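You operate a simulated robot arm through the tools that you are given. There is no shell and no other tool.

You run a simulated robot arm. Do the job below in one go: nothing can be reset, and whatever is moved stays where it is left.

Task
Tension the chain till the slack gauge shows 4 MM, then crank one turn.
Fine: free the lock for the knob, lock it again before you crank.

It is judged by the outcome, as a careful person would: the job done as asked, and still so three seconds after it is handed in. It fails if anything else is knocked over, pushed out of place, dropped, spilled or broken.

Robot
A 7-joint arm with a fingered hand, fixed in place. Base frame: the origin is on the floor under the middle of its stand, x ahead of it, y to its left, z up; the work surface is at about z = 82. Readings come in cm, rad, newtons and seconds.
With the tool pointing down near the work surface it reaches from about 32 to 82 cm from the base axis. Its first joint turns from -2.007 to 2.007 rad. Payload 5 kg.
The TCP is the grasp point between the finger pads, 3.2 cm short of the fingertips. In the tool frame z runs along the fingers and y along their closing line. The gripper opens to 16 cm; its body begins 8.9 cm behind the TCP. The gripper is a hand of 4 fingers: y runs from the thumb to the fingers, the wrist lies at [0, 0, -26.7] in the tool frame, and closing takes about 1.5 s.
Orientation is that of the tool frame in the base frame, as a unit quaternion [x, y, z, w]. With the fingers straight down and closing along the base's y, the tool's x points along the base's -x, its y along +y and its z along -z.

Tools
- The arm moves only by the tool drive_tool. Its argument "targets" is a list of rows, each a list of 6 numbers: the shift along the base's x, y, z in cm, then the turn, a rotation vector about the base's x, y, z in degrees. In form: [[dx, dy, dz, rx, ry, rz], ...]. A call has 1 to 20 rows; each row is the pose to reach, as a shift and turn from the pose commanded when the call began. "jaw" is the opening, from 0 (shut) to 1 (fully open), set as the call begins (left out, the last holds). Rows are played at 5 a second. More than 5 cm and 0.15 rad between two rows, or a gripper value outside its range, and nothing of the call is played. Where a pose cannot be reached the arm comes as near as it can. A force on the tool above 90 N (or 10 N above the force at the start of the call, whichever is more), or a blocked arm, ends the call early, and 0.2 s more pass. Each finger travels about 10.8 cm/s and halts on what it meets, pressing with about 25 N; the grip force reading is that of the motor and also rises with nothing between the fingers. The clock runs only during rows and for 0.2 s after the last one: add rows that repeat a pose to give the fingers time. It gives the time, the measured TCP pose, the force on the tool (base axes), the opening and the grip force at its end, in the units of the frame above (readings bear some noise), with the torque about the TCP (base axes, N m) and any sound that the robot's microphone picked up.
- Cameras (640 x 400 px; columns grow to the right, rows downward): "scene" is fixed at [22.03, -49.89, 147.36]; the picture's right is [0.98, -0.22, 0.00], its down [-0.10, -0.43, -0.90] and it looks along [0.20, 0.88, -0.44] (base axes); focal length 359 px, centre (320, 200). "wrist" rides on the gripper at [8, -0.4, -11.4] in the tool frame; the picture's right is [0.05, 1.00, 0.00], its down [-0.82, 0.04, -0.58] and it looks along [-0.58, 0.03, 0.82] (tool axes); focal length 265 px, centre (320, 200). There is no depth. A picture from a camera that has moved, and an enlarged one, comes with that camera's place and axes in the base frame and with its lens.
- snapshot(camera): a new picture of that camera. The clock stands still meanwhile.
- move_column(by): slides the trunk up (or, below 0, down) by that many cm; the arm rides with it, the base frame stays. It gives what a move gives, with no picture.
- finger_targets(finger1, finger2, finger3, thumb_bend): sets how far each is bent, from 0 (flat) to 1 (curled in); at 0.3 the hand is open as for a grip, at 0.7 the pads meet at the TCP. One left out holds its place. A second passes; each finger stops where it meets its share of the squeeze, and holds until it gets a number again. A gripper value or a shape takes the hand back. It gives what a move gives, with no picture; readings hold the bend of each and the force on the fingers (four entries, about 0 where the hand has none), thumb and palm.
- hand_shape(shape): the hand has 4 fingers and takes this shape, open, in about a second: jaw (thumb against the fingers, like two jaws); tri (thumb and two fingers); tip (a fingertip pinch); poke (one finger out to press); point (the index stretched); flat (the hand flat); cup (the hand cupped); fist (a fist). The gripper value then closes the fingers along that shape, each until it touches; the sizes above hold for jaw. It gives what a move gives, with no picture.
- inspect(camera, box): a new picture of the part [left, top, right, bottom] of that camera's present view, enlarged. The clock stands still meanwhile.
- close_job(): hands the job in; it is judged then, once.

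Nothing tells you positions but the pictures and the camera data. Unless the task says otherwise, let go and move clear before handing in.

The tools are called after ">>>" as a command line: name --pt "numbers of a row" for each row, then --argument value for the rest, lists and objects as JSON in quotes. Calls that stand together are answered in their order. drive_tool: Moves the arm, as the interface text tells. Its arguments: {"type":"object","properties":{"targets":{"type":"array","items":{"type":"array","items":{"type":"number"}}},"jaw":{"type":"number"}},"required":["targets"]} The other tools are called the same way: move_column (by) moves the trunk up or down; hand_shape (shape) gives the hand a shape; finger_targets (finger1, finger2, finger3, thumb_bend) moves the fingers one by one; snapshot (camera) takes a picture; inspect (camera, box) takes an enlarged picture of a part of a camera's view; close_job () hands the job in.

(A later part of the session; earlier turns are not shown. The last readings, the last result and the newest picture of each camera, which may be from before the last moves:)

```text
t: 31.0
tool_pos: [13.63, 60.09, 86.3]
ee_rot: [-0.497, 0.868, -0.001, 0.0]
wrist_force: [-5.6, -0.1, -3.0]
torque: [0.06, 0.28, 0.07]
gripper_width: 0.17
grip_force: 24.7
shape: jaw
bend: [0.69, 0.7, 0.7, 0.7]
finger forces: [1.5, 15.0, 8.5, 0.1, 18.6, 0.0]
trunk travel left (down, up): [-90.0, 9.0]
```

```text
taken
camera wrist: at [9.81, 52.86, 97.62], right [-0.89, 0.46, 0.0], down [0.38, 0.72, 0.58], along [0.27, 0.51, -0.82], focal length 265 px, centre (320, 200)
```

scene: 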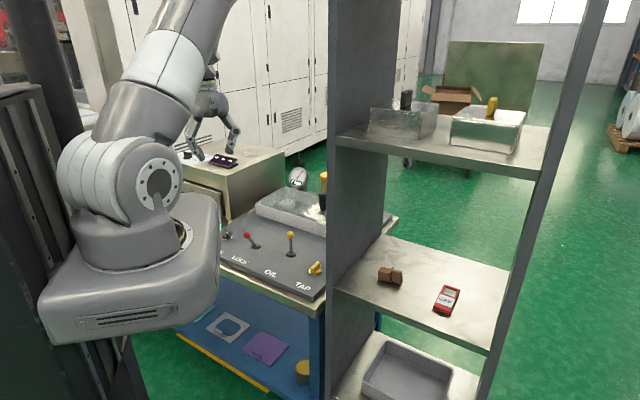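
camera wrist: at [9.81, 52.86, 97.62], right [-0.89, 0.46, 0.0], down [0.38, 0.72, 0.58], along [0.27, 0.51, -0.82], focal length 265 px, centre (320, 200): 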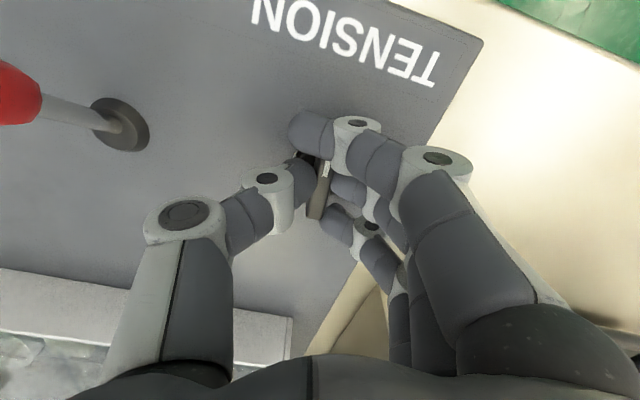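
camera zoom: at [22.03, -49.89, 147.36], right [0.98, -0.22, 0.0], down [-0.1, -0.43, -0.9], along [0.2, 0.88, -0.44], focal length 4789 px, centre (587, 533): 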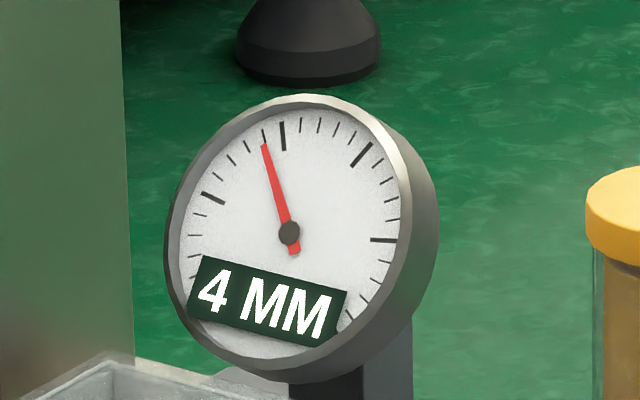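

It now shows 4 MM with the needle just past the 4.5 mark. I'll turn a few degrees more to centre it on 4.

>>> drive_tool --pt "0 0 0 0 0 -2" --pt "0 0 0 0 0 -4" --pt "0 0 0 0 0 -6" --pt "0 0 0 0 0 -7" --pt "0 0 0 0 0 -7" --jaw 0.0

>>> inspect --camera "scene" --box '[285, 160, 315, 190]'

```text
t: 32.2
tool_pos: [13.69, 60.03, 86.42]
ee_rot: [-0.442, 0.897, 0.0, 0.0]
wrist_force: [-9.1, 1.4, -2.7]
torque: [0.1, 0.26, 0.07]
gripper_width: 0.16
grip_force: 25.1
shape: jaw
bend: [0.7, 0.7, 0.7, 0.7]
finger forces: [1.9, 15.8, 8.5, 0.0, 17.3, 0.1]
trunk travel left (down, up): [-90.0, 9.0]
```

```text
13.33 times, centred on (300, 175) of scene
camera zoom: at [22.03, -49.89, 147.36], right [0.98, -0.22, 0.0], down [-0.1, -0.43, -0.9], along [0.2, 0.88, -0.44], focal length 4789 px, centre (587, 533)
```

zoom: 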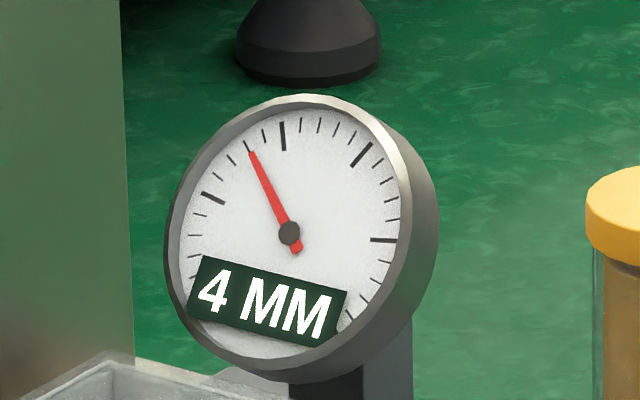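

The needle is exactly on the 4.0 mark. I'll open the jaws gently, rise, and read the gauge again.

>>> drive_tool --pt "0 0 0 0 0 0" --pt "0 0 0 0 0 0" --pt "0 0 0 0 0 0" --pt "0 0 0 0 0 0" --pt "0 0 0 0 0 0" --pt "0 0 1 0 0 0" --pt "0 0 3 0 0 0" --pt "0 0 6 0 0 0" --pt "0 0 10 0 0 0" --pt "0 0 14 0 0 0" --pt "0 0 17 0 0 0" --pt "0 0 17 0 0 0" --jaw 0.3

>>> inspect --camera "scene" --box '[285, 160, 315, 190]'

>>> snapshot --camera "wrist"

```text
t: 34.8
tool_pos: [13.93, 60.07, 103.33]
ee_rot: [-0.442, 0.897, 0.0, -0.001]
wrist_force: [-0.4, 0.1, -0.3]
torque: [0.0, 0.04, 0.02]
gripper_width: 4.76
grip_force: 0.1
shape: jaw
bend: [0.73, 0.73, 0.73, 0.7]
finger forces: [0.0, 0.0, 0.0, 0.1, 0.0, 0.0]
trunk travel left (down, up): [-90.0, 9.0]
```

```text
13.33 times, centred on (300, 175) of scene
camera zoom: at [22.03, -49.89, 147.36], right [0.98, -0.22, 0.0], down [-0.1, -0.43, -0.9], along [0.2, 0.88, -0.44], focal length 4789 px, centre (587, 533)
```

zoom: 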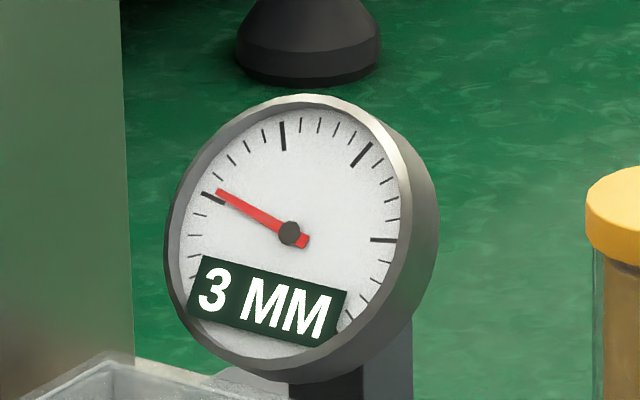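

```text
taken
camera wrist: at [9.2, 53.33, 114.55], right [-0.82, 0.57, 0.0], down [0.46, 0.67, 0.58], along [0.33, 0.47, -0.82], focal length 265 px, centre (320, 200)
```

wrist: 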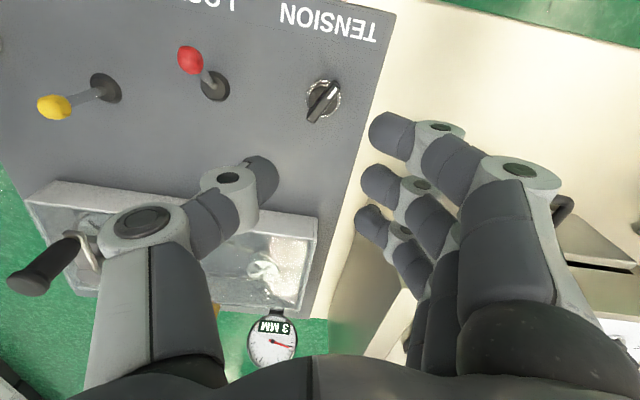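

On opening, one finger dragged the bar further and the gauge now reads 3 (needle about 2.6). I'll look at the knob closely, then bring it back without a squeeze, using the open jaws as a loose cage that can lift straight off.

>>> inspect --camera "wrist" --box '[270, 60, 380, 140]'

>>> inspect --camera "scene" --box '[190, 130, 330, 270]'

```text
5.00 times, centred on (325, 100) of wrist
camera zoom: at [9.2, 53.33, 114.55], right [-0.82, 0.57, 0.0], down [0.46, 0.67, 0.58], along [0.33, 0.47, -0.82], focal length 1327 px, centre (295, 700)
```

zoom: 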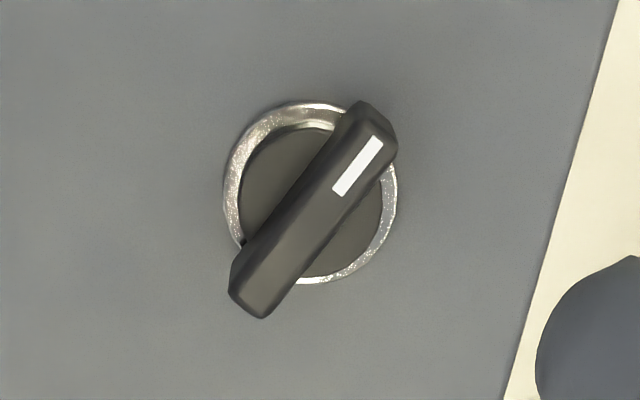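

```text
2.86 times, centred on (260, 200) of scene
camera zoom: at [22.03, -49.89, 147.36], right [0.98, -0.22, 0.0], down [-0.1, -0.43, -0.9], along [0.2, 0.88, -0.44], focal length 1026 px, centre (491, 200)
```

zoom: 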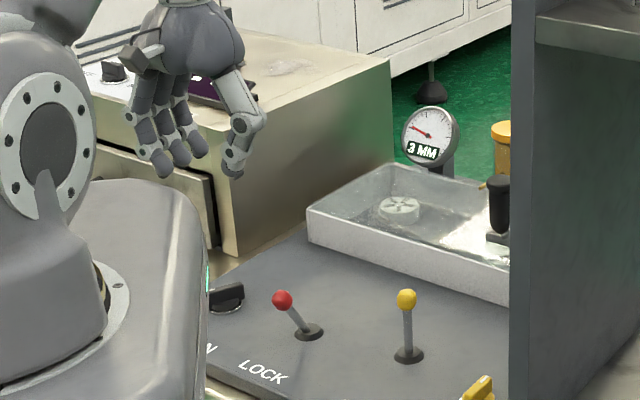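

The bar's tail end now points at about 21°, and 4 MM should be near 46°. I'll align the open jaws (gap about 3 cm) with the bar, go down as a loose cage, and turn it back counter-clockwise with one finger's side.

>>> drive_tool --pt "-0.1 0 -1 0 0 -6" --pt "-0.15 0.05 -3 0 0 -12" --pt "-0.2 0.05 -5 0 0 -18" --pt "-0.2 0.05 -7 0 0 -24" --pt "-0.2 0.05 -9 0 0 -30" --pt "-0.2 0.05 -11 0 0 -32" --pt "-0.2 0.05 -12 0 0 -32" --pt "-0.2 0.05 -12 0 0 -32" --jaw 0.2

>>> snapshot --camera "wrist"

>>> inspect --camera "scene" --box '[180, 130, 320, 270]'

```text
t: 36.6
tool_pos: [13.49, 60.05, 91.52]
ee_rot: [-0.178, 0.984, 0.001, 0.0]
wrist_force: [0.0, 0.7, 0.5]
torque: [0.05, -0.02, -0.03]
gripper_width: 3.24
grip_force: 0.0
shape: jaw
bend: [0.73, 0.73, 0.73, 0.7]
finger forces: [0.0, 0.0, 0.1, 0.1, 0.0, 0.0]
trunk travel left (down, up): [-90.0, 9.0]
```

```text
taken
camera wrist: at [6.02, 56.83, 102.71], right [-0.4, 0.92, 0.0], down [0.75, 0.32, 0.58], along [0.53, 0.23, -0.82], focal length 265 px, centre (320, 200)
```

wrist: 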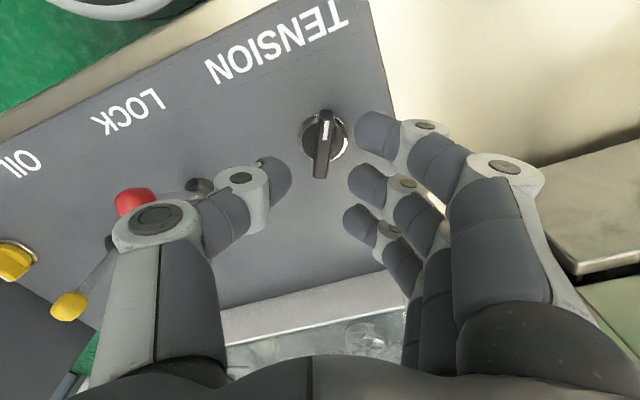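

```text
2.86 times, centred on (250, 200) of scene
camera zoom: at [22.03, -49.89, 147.36], right [0.98, -0.22, 0.0], down [-0.1, -0.43, -0.9], along [0.2, 0.88, -0.44], focal length 1026 px, centre (520, 200)
```

zoom: 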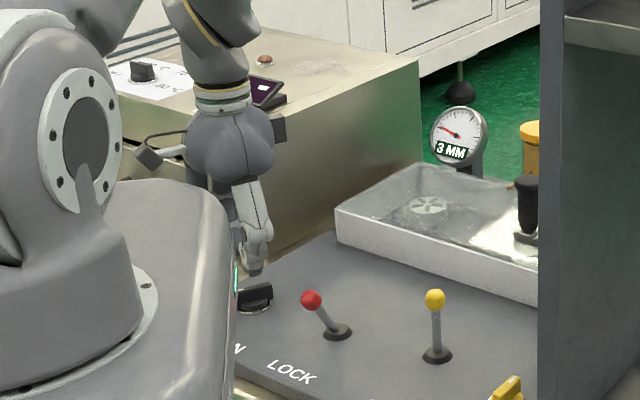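

The jaws are lined up with the bar and clear of the red ball by about 2 cm. I'll lower the cage around the bar.

>>> drive_tool --pt "0.05 0.05 -1.5 0 0 0" --pt "0.05 0.05 -3 0 0 0" --pt "0.05 0.05 -4 0 0 0" --pt "0.05 0.05 -4.7 0 0 0" --pt "0.05 0.05 -5.1 0 0 0" --pt "0.05 0.05 -5.1 0 0 0" --jaw 0.2

>>> snapshot --camera "wrist"

>>> inspect --camera "scene" --box '[200, 160, 320, 260]'

```text
t: 38.0
tool_pos: [13.74, 60.1, 86.22]
ee_rot: [-0.177, 0.984, 0.001, 0.0]
wrist_force: [-0.5, 0.3, 0.1]
torque: [0.03, 0.0, -0.02]
gripper_width: 3.23
grip_force: 0.0
shape: jaw
bend: [0.73, 0.73, 0.73, 0.7]
finger forces: [0.0, 0.1, 0.0, 0.0, 0.0, 0.0]
trunk travel left (down, up): [-90.0, 9.0]
```

```text
taken
camera wrist: at [6.09, 56.82, 97.56], right [-0.4, 0.92, 0.0], down [0.75, 0.33, 0.58], along [0.53, 0.23, -0.82], focal length 265 px, centre (320, 200)
```

wrist: 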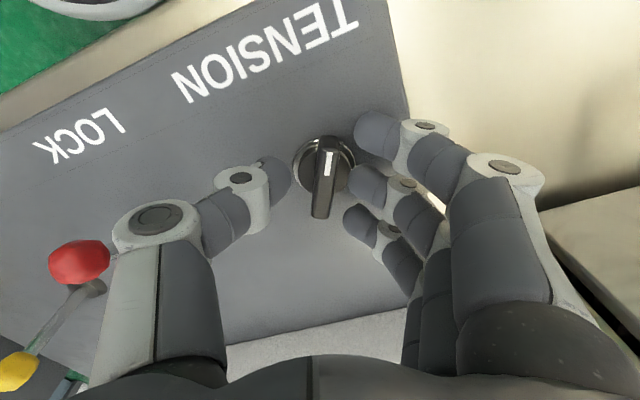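

```text
4.00 times, centred on (260, 210) of scene
camera zoom: at [22.03, -49.89, 147.36], right [0.98, -0.22, 0.0], down [-0.1, -0.43, -0.9], along [0.2, 0.88, -0.44], focal length 1437 px, centre (560, 160)
```

zoom: 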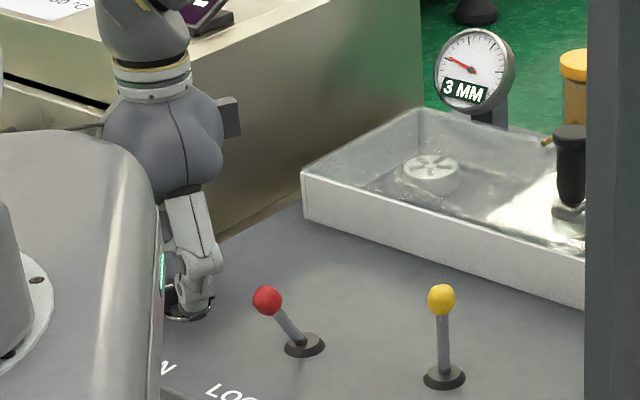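

The bar is caged with clearance on both sides. I'll rotate the hand counter-clockwise and watch for the gauge to move.

>>> drive_tool --pt "0 0 0 0 0 4" --pt "0 0 0 0 0 8" --pt "0 0 0 0 0 12" --pt "0 0 0 0 0 16" --pt "0 0 0 0 0 20" --pt "0 0 0 0 0 20" --jaw 0.2

>>> snapshot --camera "wrist"

>>> inspect --camera "scene" --box '[285, 160, 315, 190]'

```text
t: 39.4
tool_pos: [13.58, 60.14, 86.28]
ee_rot: [-0.346, 0.938, 0.001, 0.0]
wrist_force: [0.0, 0.4, -0.1]
torque: [0.0, 0.02, -0.01]
gripper_width: 3.28
grip_force: 0.0
shape: jaw
bend: [0.73, 0.73, 0.73, 0.7]
finger forces: [0.1, 0.0, 0.0, 0.0, 0.0, 0.0]
trunk travel left (down, up): [-90.0, 9.0]
```

```text
taken
camera wrist: at [7.65, 54.49, 97.5], right [-0.69, 0.73, 0.0], down [0.59, 0.56, 0.58], along [0.42, 0.4, -0.82], focal length 265 px, centre (320, 200)
```

wrist: 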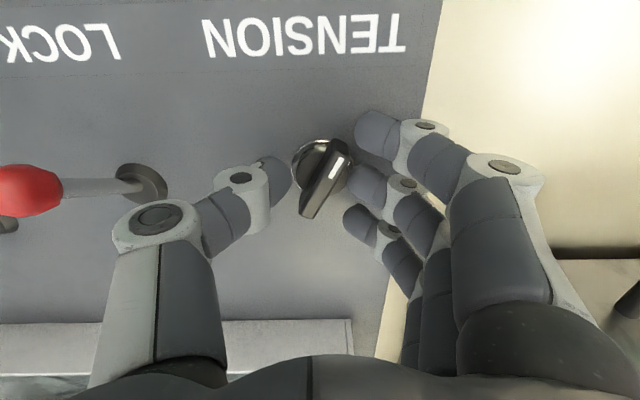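

```text
13.33 times, centred on (300, 175) of scene
camera zoom: at [22.03, -49.89, 147.36], right [0.98, -0.22, 0.0], down [-0.1, -0.43, -0.9], along [0.2, 0.88, -0.44], focal length 4789 px, centre (587, 533)
```

zoom: 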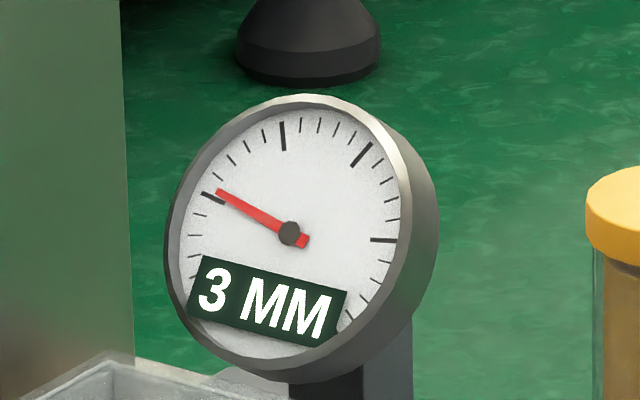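

>>> drive_tool --pt "0 0 0 0 0 3" --pt "0 0 0 0 0 6" --pt "0 0 0 0 0 9" --pt "0 0 0 0 0 12" --pt "0 0 0 0 0 12" --jaw 0.2

>>> snapshot --camera "wrist"

>>> inspect --camera "scene" --box '[285, 160, 315, 190]'

```text
t: 40.6
tool_pos: [13.6, 60.13, 86.26]
ee_rot: [-0.442, 0.897, 0.0, 0.0]
wrist_force: [0.2, -0.7, 0.4]
torque: [0.02, 0.03, 0.0]
gripper_width: 3.25
grip_force: 0.1
shape: jaw
bend: [0.73, 0.73, 0.73, 0.7]
finger forces: [0.0, 0.1, 0.0, 0.0, 0.0, 0.0]
trunk travel left (down, up): [-90.0, 9.0]
```

```text
taken
camera wrist: at [8.85, 53.44, 97.58], right [-0.82, 0.57, 0.0], down [0.46, 0.67, 0.58], along [0.33, 0.48, -0.82], focal length 265 px, centre (320, 200)
```

wrist: 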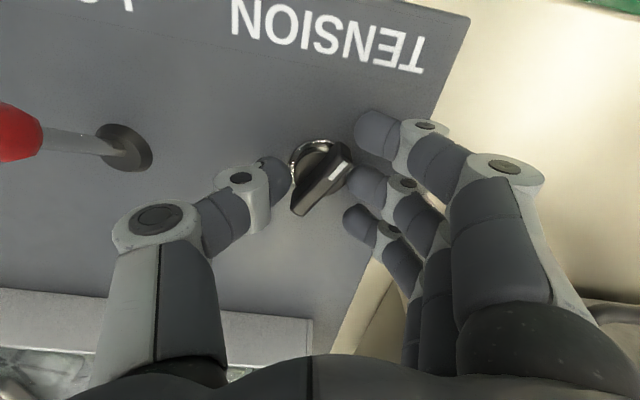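

```text
13.33 times, centred on (300, 175) of scene
camera zoom: at [22.03, -49.89, 147.36], right [0.98, -0.22, 0.0], down [-0.1, -0.43, -0.9], along [0.2, 0.88, -0.44], focal length 4789 px, centre (587, 533)
```

zoom: 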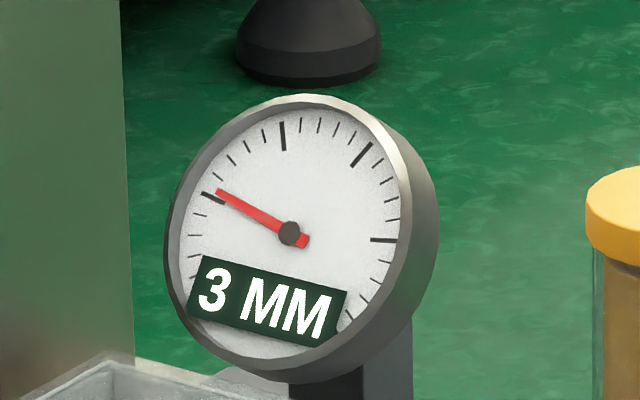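

No contact yet; the bar sits diagonally and will soon be driven by thumb and middle finger like a two-pin spanner. I'll keep turning counter-clockwise in small steps.

>>> drive_tool --pt "0 0 0 0 0 4" --pt "0 0 0 0 0 8" --pt "0 0 0 0 0 12" --pt "0 0 0 0 0 16" --pt "0 0 0 0 0 16" --jaw 0.2

>>> snapshot --camera "wrist"

>>> inspect --camera "scene" --box '[285, 160, 315, 190]'

```text
t: 41.8
tool_pos: [13.61, 60.3, 86.2]
ee_rot: [-0.562, 0.827, 0.0, 0.0]
wrist_force: [1.1, 1.7, 0.0]
torque: [0.04, 0.02, -0.04]
gripper_width: 3.25
grip_force: 0.1
shape: jaw
bend: [0.73, 0.73, 0.73, 0.7]
finger forces: [0.1, 1.5, 0.0, 0.0, 0.0, 0.0]
trunk travel left (down, up): [-90.0, 9.0]
```

```text
taken
camera wrist: at [10.92, 52.5, 97.49], right [-0.95, 0.32, 0.0], down [0.26, 0.77, 0.58], along [0.18, 0.55, -0.82], focal length 265 px, centre (320, 200)
```

wrist: 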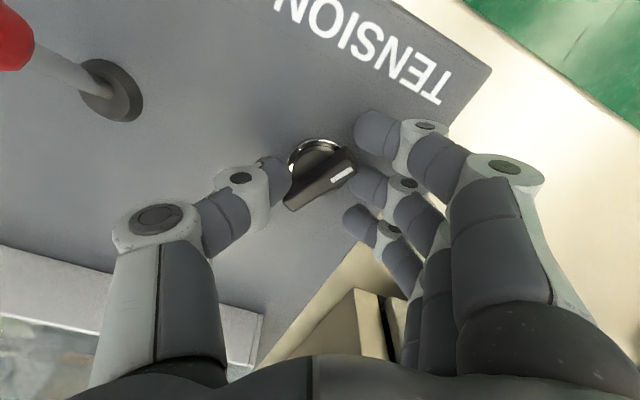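

```text
13.33 times, centred on (300, 175) of scene
camera zoom: at [22.03, -49.89, 147.36], right [0.98, -0.22, 0.0], down [-0.1, -0.43, -0.9], along [0.2, 0.88, -0.44], focal length 4789 px, centre (587, 533)
```

zoom: 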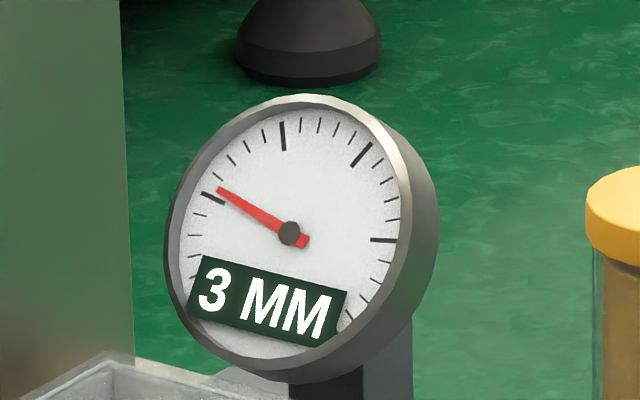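

The middle finger now touches and the needle is starting to move. I'll continue with 12° more.

>>> drive_tool --pt "0 0 0 0 0 3" --pt "0 0 0 0 0 6" --pt "0 0 0 0 0 9" --pt "0 0 0 0 0 12" --pt "0 0 0 0 0 12" --jaw 0.2

>>> inspect --camera "scene" --box '[285, 160, 315, 190]'

>>> inspect --camera "wrist" --box '[220, 90, 420, 250]'

```text
t: 43.0
tool_pos: [13.56, 60.15, 86.23]
ee_rot: [-0.647, 0.763, 0.0, 0.0]
wrist_force: [-0.4, 1.7, 1.0]
torque: [0.06, 0.01, -0.02]
gripper_width: 3.25
grip_force: 0.0
shape: jaw
bend: [0.73, 0.73, 0.73, 0.7]
finger forces: [0.1, 1.4, 0.0, 0.0, 0.0, 0.0]
trunk travel left (down, up): [-90.0, 9.0]
```

```text
13.33 times, centred on (300, 175) of scene
camera zoom: at [22.03, -49.89, 147.36], right [0.98, -0.22, 0.0], down [-0.1, -0.43, -0.9], along [0.2, 0.88, -0.44], focal length 4789 px, centre (587, 533)
```

zoom: 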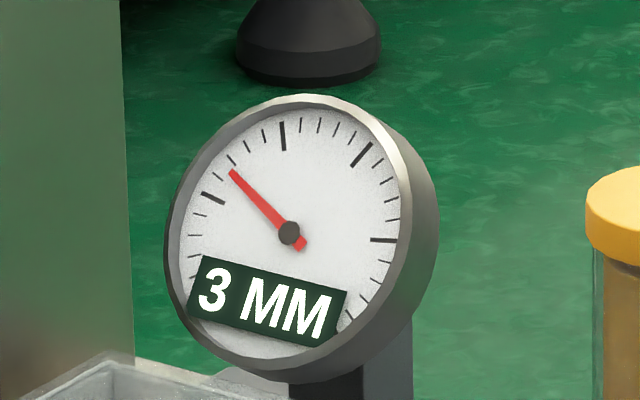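

```text
2.50 times, centred on (320, 170) of wrist
camera zoom: at [12.61, 52.13, 97.54], right [-0.99, 0.11, 0.0], down [0.09, 0.81, 0.58], along [0.07, 0.57, -0.82], focal length 664 px, centre (320, 275)
```

zoom: 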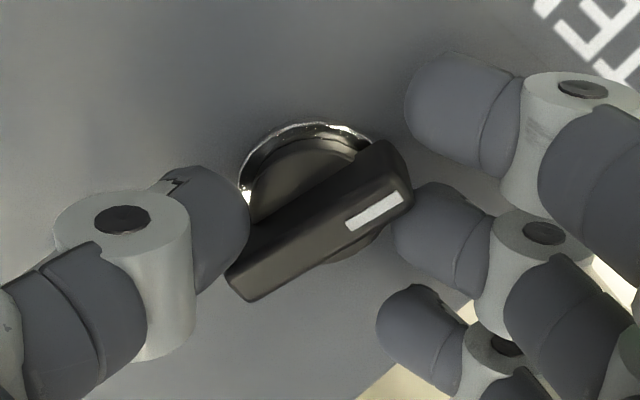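

The needle is moving steadily (about 3.3 now). I'll add 9° and read again.

>>> drive_tool --pt "0 0 0 0 0 3" --pt "0 0 0 0 0 6" --pt "0 0 0 0 0 9" --pt "0 0 0 0 0 9" --jaw 0.2

>>> inspect --camera "scene" --box '[285, 160, 315, 190]'

```text
t: 44.0
tool_pos: [13.58, 60.05, 86.27]
ee_rot: [-0.704, 0.71, 0.0, 0.0]
wrist_force: [0.4, 0.9, -0.4]
torque: [0.0, -0.02, -0.07]
gripper_width: 3.25
grip_force: 0.0
shape: jaw
bend: [0.73, 0.73, 0.73, 0.7]
finger forces: [0.0, 1.0, 0.0, 0.1, 0.1, 0.0]
trunk travel left (down, up): [-90.0, 9.0]
```

```text
13.33 times, centred on (300, 175) of scene
camera zoom: at [22.03, -49.89, 147.36], right [0.98, -0.22, 0.0], down [-0.1, -0.43, -0.9], along [0.2, 0.88, -0.44], focal length 4789 px, centre (587, 533)
```

zoom: 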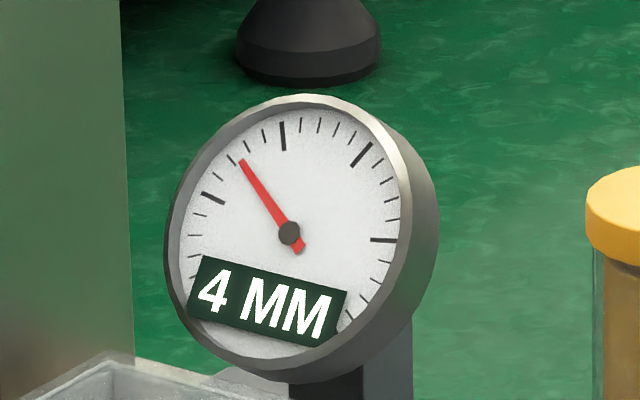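

It shows 4 MM with the needle near 3.75; 4° more will centre it.

>>> drive_tool --pt "0 0 0 0 0 2" --pt "0 0 0 0 0 4" --pt "0 0 0 0 0 4" --jaw 0.2

>>> inspect --camera "scene" --box '[285, 160, 315, 190]'

```text
t: 44.8
tool_pos: [13.59, 60.12, 86.34]
ee_rot: [0.728, -0.685, 0.001, 0.001]
wrist_force: [-1.1, 1.2, 0.4]
torque: [0.04, 0.01, -0.06]
gripper_width: 3.27
grip_force: 0.0
shape: jaw
bend: [0.73, 0.73, 0.73, 0.7]
finger forces: [0.0, 1.2, 0.1, 0.0, 0.0, 0.0]
trunk travel left (down, up): [-90.0, 9.0]
```

```text
13.33 times, centred on (300, 175) of scene
camera zoom: at [22.03, -49.89, 147.36], right [0.98, -0.22, 0.0], down [-0.1, -0.43, -0.9], along [0.2, 0.88, -0.44], focal length 4789 px, centre (587, 533)
```

zoom: 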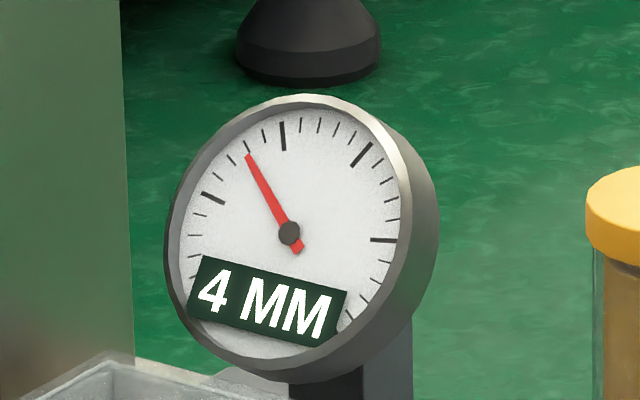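

The needle is practically on 4.0. I'll back the hand off by 10° so nothing touches the bar, lift straight up and check.

>>> drive_tool --pt "0 0 0 0 0 -3" --pt "0 0 0 0 0 -6" --pt "0 0 0 0 0 -9" --pt "0 0 1 0 0 -9" --pt "0 0 2.5 0 0 -9" --pt "0 0 5 0 0 -9" --pt "0 0 8 0 0 -9" --pt "0 0 12 0 0 -9" --pt "0 0 16 0 0 -9" --pt "0 0 16 0 0 -9" --jaw 0.2

>>> inspect --camera "scene" --box '[285, 160, 315, 190]'

>>> snapshot --camera "wrist"

```text
t: 47.0
tool_pos: [13.46, 59.89, 102.3]
ee_rot: [-0.672, 0.74, -0.001, 0.0]
wrist_force: [0.3, -0.2, -0.8]
torque: [-0.02, 0.02, 0.03]
gripper_width: 3.24
grip_force: 0.1
shape: jaw
bend: [0.73, 0.73, 0.73, 0.7]
finger forces: [0.1, 0.0, 0.0, 0.0, 0.1, 0.1]
trunk travel left (down, up): [-90.0, 9.0]
```

```text
13.33 times, centred on (300, 175) of scene
camera zoom: at [22.03, -49.89, 147.36], right [0.98, -0.22, 0.0], down [-0.1, -0.43, -0.9], along [0.2, 0.88, -0.44], focal length 4789 px, centre (587, 533)
```

zoom: 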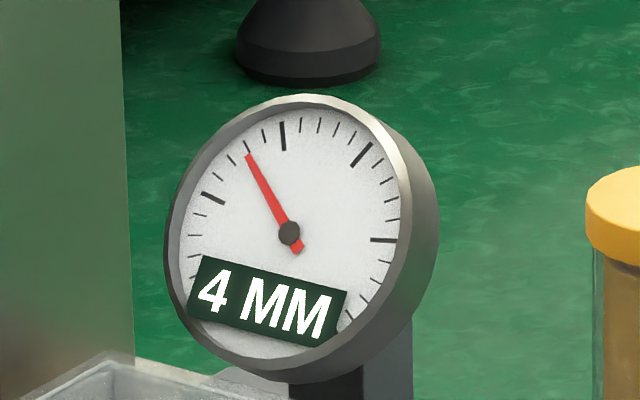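

```text
taken
camera wrist: at [12.97, 51.85, 113.64], right [-1.0, 0.04, 0.0], down [0.04, 0.82, 0.58], along [0.03, 0.58, -0.82], focal length 265 px, centre (320, 200)
```

wrist: 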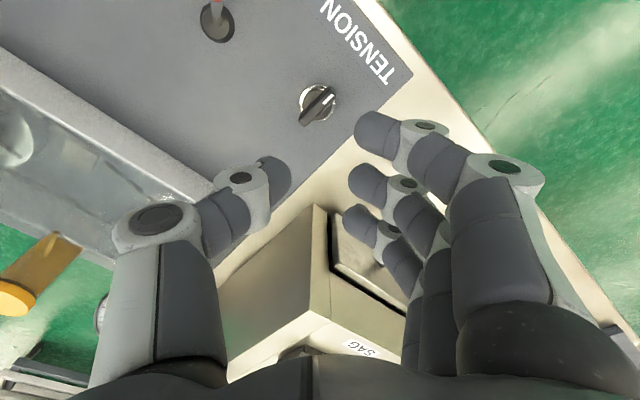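

4 MM holds with the hand away. Now I'll go back above the LOCK ball at about [20.6, 49.7] with the hand in line with the bench again.

>>> drive_tool --pt "1 -1.5 0.5 0 0 -5.7" --pt "2 -3 1 0 0 -11.4" --pt "3 -4.5 1 0 0 -17.1" --pt "4 -6 1 0 0 -22.8" --pt "5 -7.5 1 0 0 -28.5" --pt "6 -9 1 0 0 -34.2" --pt "7.05 -10.25 1 0 0 -39.5" --pt "7.05 -10.25 0 0 0 -39.5" --pt "7.05 -10.25 0 0 0 -39.5" --jaw 0.4

>>> snapshot --camera "wrist"

```text
t: 49.0
tool_pos: [20.69, 49.89, 102.38]
ee_rot: [-0.382, 0.924, 0.001, 0.0]
wrist_force: [-0.4, -0.2, -0.2]
torque: [0.04, -0.01, 0.02]
gripper_width: 6.33
grip_force: 0.2
shape: jaw
bend: [0.73, 0.73, 0.73, 0.7]
finger forces: [0.0, 0.0, 0.1, 0.1, 0.1, 0.0]
trunk travel left (down, up): [-90.0, 9.0]
```

```text
taken
camera wrist: at [15.11, 43.85, 113.63], right [-0.74, 0.67, 0.0], down [0.55, 0.61, 0.58], along [0.39, 0.43, -0.82], focal length 265 px, centre (320, 200)
```

wrist: 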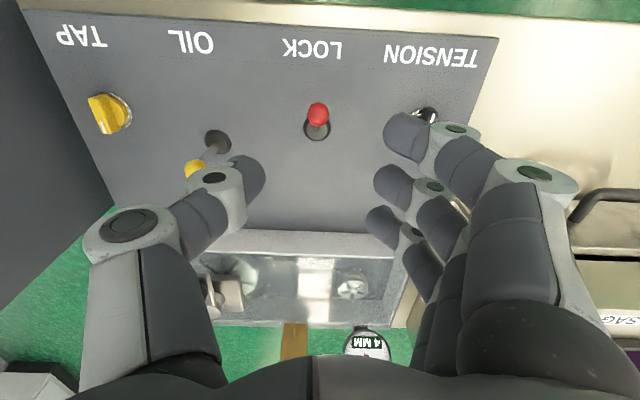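

>>> drive_tool --pt "0 0 -3 0 0 0" --pt "0 0 -6 0 0 0" --pt "0 0 -9 0 0 0" --pt "0 0 -11 0 0 0" --pt "-0.05 -0.05 -12.5 0 0 0" --pt "-0.05 -0.05 -13.8 0 0 0" --pt "-0.05 -0.05 -13.8 0 0 0" --jaw 0.38

>>> snapshot --camera "wrist"

```text
t: 50.6
tool_pos: [20.61, 49.7, 88.63]
ee_rot: [-0.383, 0.924, -0.001, 0.001]
wrist_force: [-0.2, -0.6, 0.5]
torque: [0.0, 0.0, 0.02]
gripper_width: 6.13
grip_force: 0.1
shape: jaw
bend: [0.73, 0.73, 0.73, 0.7]
finger forces: [0.1, 0.1, 0.0, 0.1, 0.1, 0.0]
trunk travel left (down, up): [-90.0, 9.0]
```

```text
taken
camera wrist: at [15.1, 43.79, 99.81], right [-0.74, 0.67, 0.0], down [0.55, 0.61, 0.58], along [0.39, 0.43, -0.82], focal length 265 px, centre (320, 200)
```

wrist: 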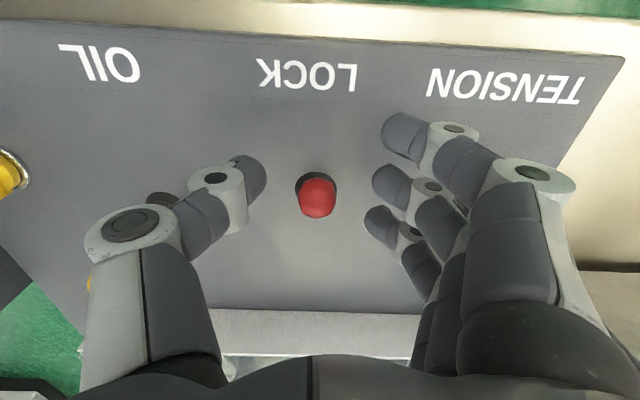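

>>> drive_tool --pt "0 0 0 0 0 0" --pt "0 0 0 0 0 0" --pt "0 0 0 0 0 0" --pt "0 0 0 0 0 0" --pt "0 0 0 0 0 0" --pt "0 0 0 0 0 0" --pt "0.3 0.3 0.27 0 0 0" --pt "0.67 0.67 0.54 0 0 0" --pt "1.08 1.08 0.77 0 0 0" --pt "1.48 1.48 0.96 0 0 0" --pt "1.9 1.9 1.08 0 0 0" --pt "2.33 2.33 1.17 0 0 0" --pt "2.76 2.76 1.2 0 0 0" --jaw 0.07

>>> snapshot --camera "wrist"

```text
t: 53.4
tool_pos: [23.43, 52.4, 89.6]
ee_rot: [-0.382, 0.924, 0.0, -0.002]
wrist_force: [8.5, -12.7, -15.2]
torque: [-0.25, 0.01, 0.0]
gripper_width: 0.06
grip_force: 24.7
shape: jaw
bend: [0.68, 0.71, 0.68, 0.71]
finger forces: [0.0, 6.1, 0.9, 0.0, 20.6, 0.0]
trunk travel left (down, up): [-90.0, 9.0]
```

```text
taken
camera wrist: at [17.88, 46.48, 100.87], right [-0.74, 0.67, 0.0], down [0.55, 0.61, 0.57], along [0.39, 0.43, -0.82], focal length 265 px, centre (320, 200)
```

wrist: 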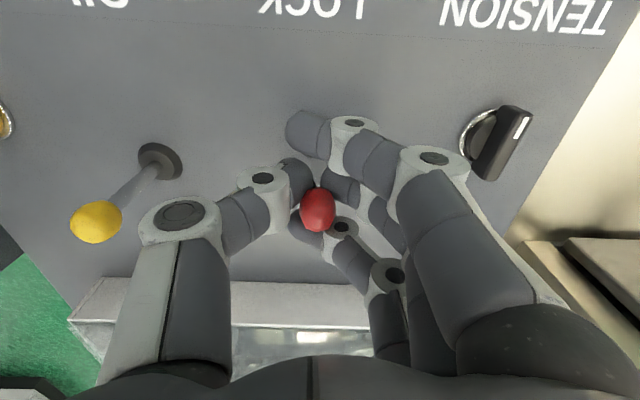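

The lever is past upright with light loads. I'll push it on to its rear, locked position.

>>> drive_tool --pt "0.43 0.43 -0.15 0 0 0" --pt "0.86 0.86 -0.3 0 0 0" --pt "1.28 1.28 -0.45 0 0 0" --pt "1.69 1.69 -0.62 0 0 0" --pt "2.1 2.1 -0.86 0 0 0" --pt "2.45 2.45 -1.1 0 0 0" --pt "2.75 2.75 -1.3 0 0 0" --pt "2.75 2.75 -1.3 0 0 0" --jaw 0.07

>>> snapshot --camera "wrist"

>>> inspect --camera "scene" --box '[200, 150, 340, 290]'

```text
t: 55.2
tool_pos: [25.68, 54.55, 88.26]
ee_rot: [-0.383, 0.924, -0.003, -0.004]
wrist_force: [-15.7, -35.6, -7.1]
torque: [-0.52, 0.23, -0.19]
gripper_width: 0.07
grip_force: 25.1
shape: jaw
bend: [0.68, 0.71, 0.68, 0.71]
finger forces: [0.0, 10.4, 0.0, 0.0, 26.8, 0.1]
trunk travel left (down, up): [-90.0, 9.0]
```

```text
taken
camera wrist: at [20.2, 48.65, 99.64], right [-0.74, 0.67, 0.0], down [0.55, 0.61, 0.57], along [0.38, 0.42, -0.82], focal length 265 px, centre (320, 200)
```

wrist: 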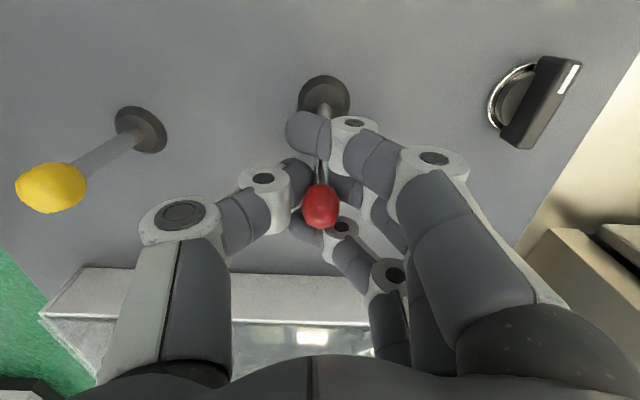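

```text
2.86 times, centred on (270, 220) of scene
camera zoom: at [22.03, -49.89, 147.36], right [0.98, -0.22, 0.0], down [-0.1, -0.43, -0.9], along [0.2, 0.88, -0.44], focal length 1026 px, centre (463, 143)
```

zoom: 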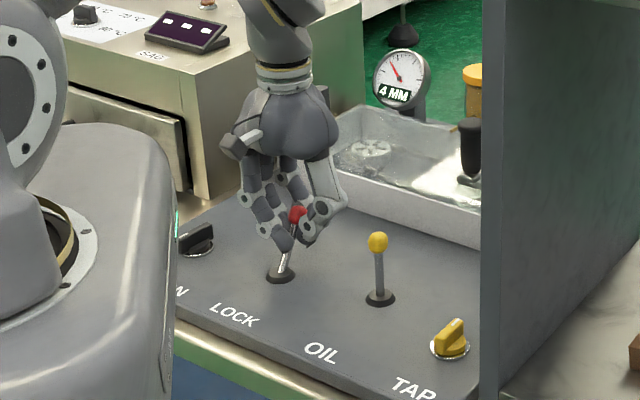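

The lever is hard against its rear stop (36 N) and the gauge still says 4 MM. I'll ease off, open, rise, and verify the lock position.

>>> drive_tool --pt "-0.2 -0.2 0 0 0 0" --pt "-0.2 -0.2 0 0 0 0" --pt "-0.2 -0.2 0 0 0 0" --pt "-0.2 -0.2 0 0 0 0" --pt "-0.2 -0.2 0 0 0 0" --pt "-0.2 -0.2 0 0 0 0" --pt "-0.2 -0.2 1.5 0 0 0" --pt "-0.2 -0.2 4 0 0 0" --pt "-0.2 -0.2 8 0 0 0" --pt "-0.2 -0.2 12 0 0 0" --pt "-0.2 -0.2 16 0 0 0" --pt "-0.2 -0.2 20 0 0 0" --pt "-0.2 -0.2 20 0 0 0" --jaw 0.4

>>> snapshot --camera "wrist"

>>> inspect --camera "scene" --box '[200, 150, 340, 290]'

```text
t: 58.0
tool_pos: [25.88, 55.31, 108.68]
ee_rot: [-0.383, 0.924, -0.001, 0.0]
wrist_force: [1.0, 0.3, -0.8]
torque: [0.01, 0.0, -0.04]
gripper_width: 6.36
grip_force: 0.2
shape: jaw
bend: [0.73, 0.73, 0.73, 0.7]
finger forces: [0.0, 0.1, 0.0, 0.0, 0.0, 0.0]
trunk travel left (down, up): [-90.0, 9.0]
```

```text
taken
camera wrist: at [20.29, 49.24, 119.9], right [-0.74, 0.67, 0.0], down [0.55, 0.61, 0.58], along [0.39, 0.43, -0.82], focal length 265 px, centre (320, 200)
```

wrist: 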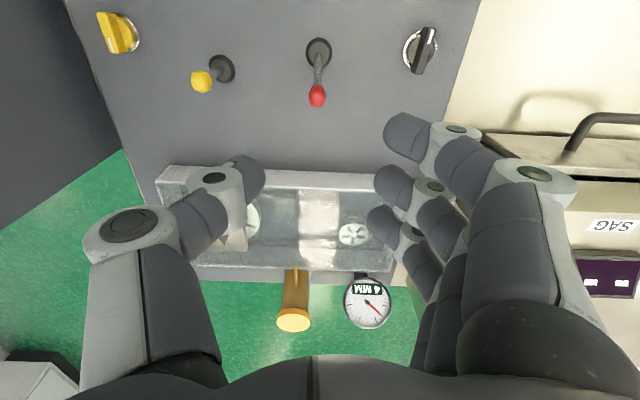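

```text
2.86 times, centred on (270, 220) of scene
camera zoom: at [22.03, -49.89, 147.36], right [0.98, -0.22, 0.0], down [-0.1, -0.43, -0.9], along [0.2, 0.88, -0.44], focal length 1026 px, centre (463, 143)
```

zoom: 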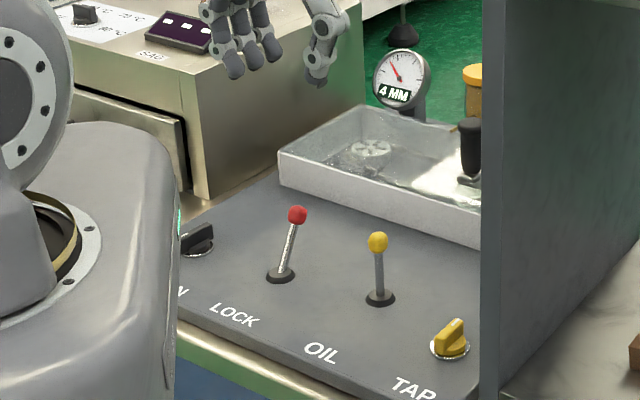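

LOCK is back exactly where it began and the gauge reads 4 MM. Next I'll move over towards the crank to study its axis and handle.

>>> drive_tool --pt "2 -1.1 1 0 0 0" --pt "4 -2.2 2 0 0 0" --pt "6 -3.3 3 0 0 0" --pt "8 -4.4 4 0 0 0" --pt "10 -5.5 5 0 0 0" --pt "12 -6.6 6 0 0 0" --pt "14 -7.7 7 0 0 0" --pt "14 -7.7 7 0 0 0" --jaw 0.6

>>> snapshot --camera "wrist"

>>> snapshot --camera "scene"

```text
t: 59.8
tool_pos: [39.8, 47.41, 115.31]
ee_rot: [-0.383, 0.924, 0.0, 0.0]
wrist_force: [0.4, 0.6, -0.2]
torque: [-0.02, -0.01, 0.02]
gripper_width: 9.55
grip_force: 0.0
shape: jaw
bend: [0.71, 0.71, 0.71, 0.69]
finger forces: [0.0, 0.1, 0.1, 0.0, 0.1, 0.0]
trunk travel left (down, up): [-90.0, 9.0]
```

```text
taken
camera wrist: at [34.28, 41.44, 126.64], right [-0.74, 0.67, 0.0], down [0.55, 0.61, 0.58], along [0.39, 0.43, -0.82], focal length 265 px, centre (320, 200)
```

wrist: 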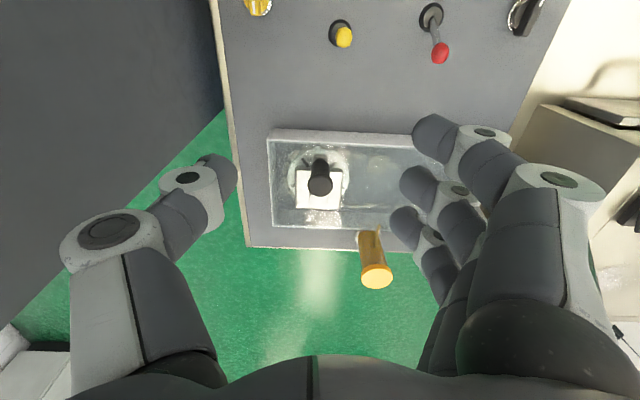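

```text
taken
```

scene: 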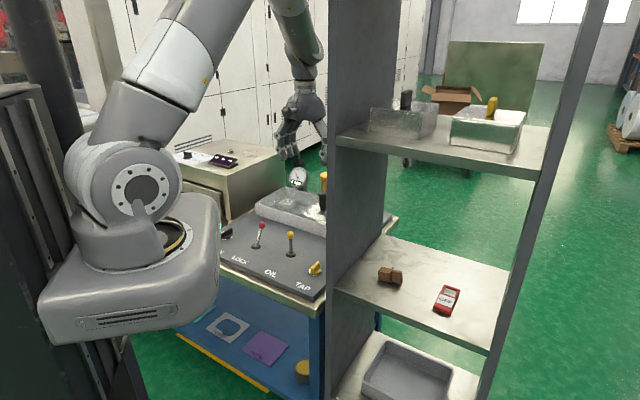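

>>> inspect --camera "wrist" --box '[250, 120, 410, 240]'

>>> inspect --camera "scene" --box '[280, 150, 400, 230]'

```text
3.33 times, centred on (330, 180) of wrist
camera zoom: at [34.28, 41.44, 126.64], right [-0.74, 0.67, 0.0], down [0.55, 0.61, 0.58], along [0.39, 0.43, -0.82], focal length 885 px, centre (287, 267)
```

zoom: 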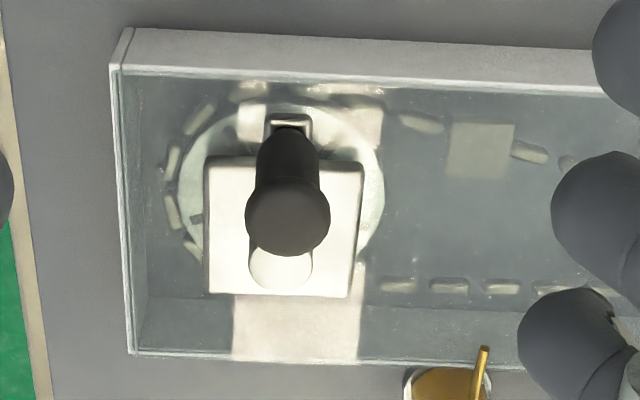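

```text
5.00 times, centred on (340, 190) of scene
camera zoom: at [22.03, -49.89, 147.36], right [0.98, -0.22, 0.0], down [-0.1, -0.43, -0.9], along [0.2, 0.88, -0.44], focal length 1796 px, centre (220, 250)
```

zoom: 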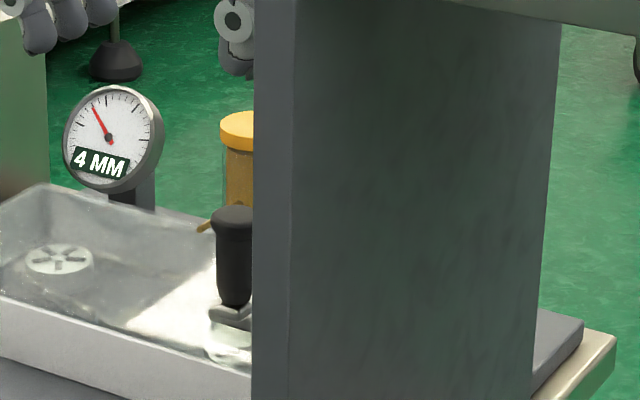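

The crank handle is a vertical grip about 7 cm tall at roughly [46.85, 55.1], its hub near [51.1, 59.6], so the radius is about 6.3 cm. An oil bottle stands at [53, 77], so I'll turn the hand to yaw 90° (fingers and thumb away from the bottle) above the handle and look.

>>> drive_tool --pt "1 1 0 0 0 7.5" --pt "2.2 2.2 -1 0 0 15" --pt "3.4 3.5 -2 0 0 22.5" --pt "4.7 5 -3 0 0 30" --pt "5.9 6.4 -4 0 0 37.5" --pt "7.05 7.7 -5 0 0 45" --pt "7.05 7.7 -5 0 0 45" --jaw 0.5

>>> snapshot --camera "wrist"

>>> snapshot --camera "scene"

```text
t: 61.4
tool_pos: [47.03, 54.88, 110.49]
ee_rot: [0.708, -0.706, 0.001, 0.0]
wrist_force: [0.3, 0.3, -0.2]
torque: [0.04, 0.0, 0.0]
gripper_width: 8.06
grip_force: 0.0
shape: jaw
bend: [0.72, 0.72, 0.72, 0.7]
finger forces: [0.0, 0.0, 0.1, 0.0, 0.1, 0.0]
trunk travel left (down, up): [-90.0, 9.0]
```

```text
taken
camera wrist: at [47.31, 46.85, 121.67], right [-1.0, -0.05, 0.0], down [-0.04, 0.82, 0.58], along [-0.03, 0.58, -0.82], focal length 265 px, centre (320, 200)
```

wrist: 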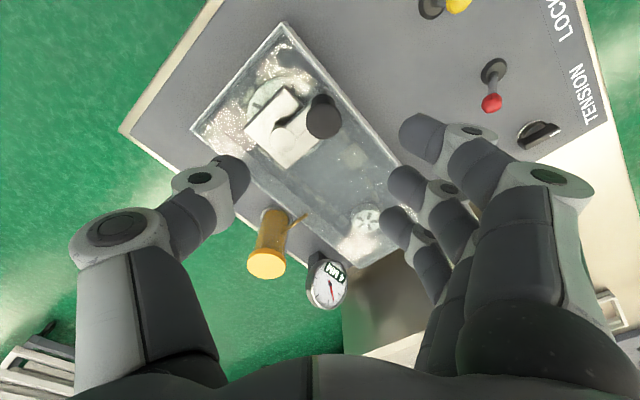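

```text
taken
```

scene: 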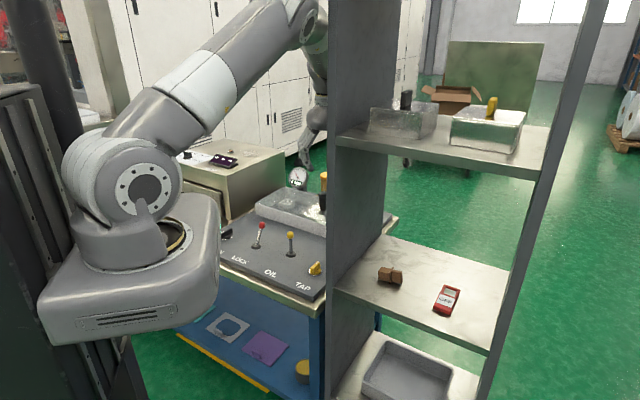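

>>> inspect --camera "wrist" --box '[220, 60, 380, 180]'

```text
3.33 times, centred on (300, 120) of wrist
camera zoom: at [47.31, 46.85, 121.67], right [-1.0, -0.05, 0.0], down [-0.04, 0.82, 0.58], along [-0.03, 0.58, -0.82], focal length 885 px, centre (387, 467)
```

zoom: 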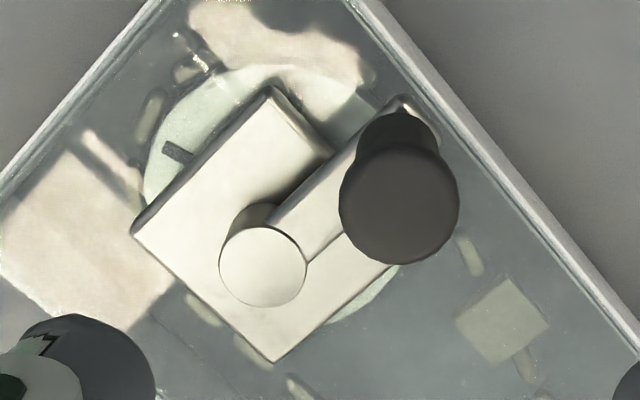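

The crank geometry is now clear: hub axis at [51.1, 59.65], handle at [46.7, 55.1], handle top z about 97.3, arm boss top about 91.3. Since the far side of the circle is about 85 cm out, I'll tilt the hand 15° outward, then lower it around the handle.

>>> drive_tool --pt "-0.1 0.1 0 3.5 -3.5 0" --pt "-0.2 0.2 0 7 -7 0" --pt "-0.3 0.2 0 10.6 -10.6 0" --pt "-0.3 0.2 -3 10.6 -10.6 0" --pt "-0.3 0.2 -6 10.6 -10.6 0" --pt "-0.3 0.2 -9 10.6 -10.6 0" --pt "-0.3 0.2 -9 10.6 -10.6 0" --jaw 0.4

>>> snapshot --camera "wrist"

>>> inspect --camera "scene" --box '[260, 100, 380, 220]'

```text
t: 63.0
tool_pos: [46.71, 55.27, 101.41]
ee_rot: [-0.701, 0.701, 0.001, 0.131]
wrist_force: [0.0, 0.7, -0.1]
torque: [0.03, -0.04, 0.06]
gripper_width: 6.46
grip_force: 0.0
shape: jaw
bend: [0.73, 0.73, 0.73, 0.7]
finger forces: [0.1, 0.0, 0.0, 0.0, 0.1, 0.1]
trunk travel left (down, up): [-90.0, 9.0]
```

```text
taken
camera wrist: at [45.07, 45.24, 110.88], right [-0.98, -0.03, -0.19], down [-0.16, 0.7, 0.7], along [0.11, 0.72, -0.69], focal length 265 px, centre (320, 200)
```

wrist: 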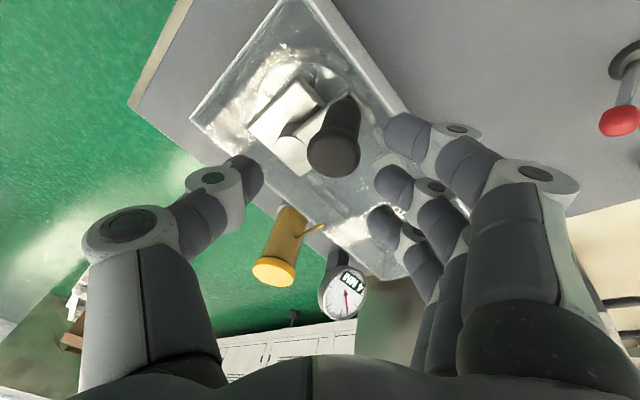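

```text
3.33 times, centred on (320, 160) of scene
camera zoom: at [22.03, -49.89, 147.36], right [0.98, -0.22, 0.0], down [-0.1, -0.43, -0.9], along [0.2, 0.88, -0.44], focal length 1197 px, centre (320, 333)
```

zoom: 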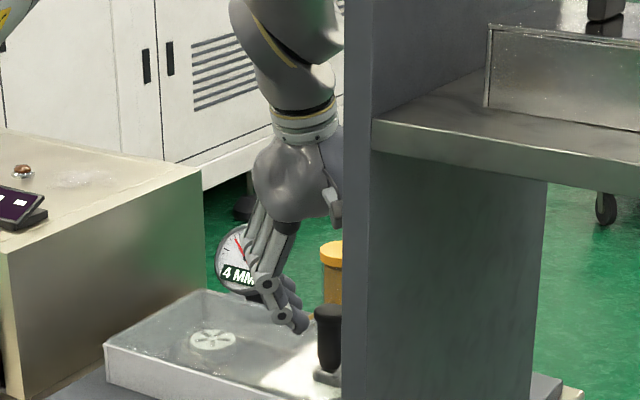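

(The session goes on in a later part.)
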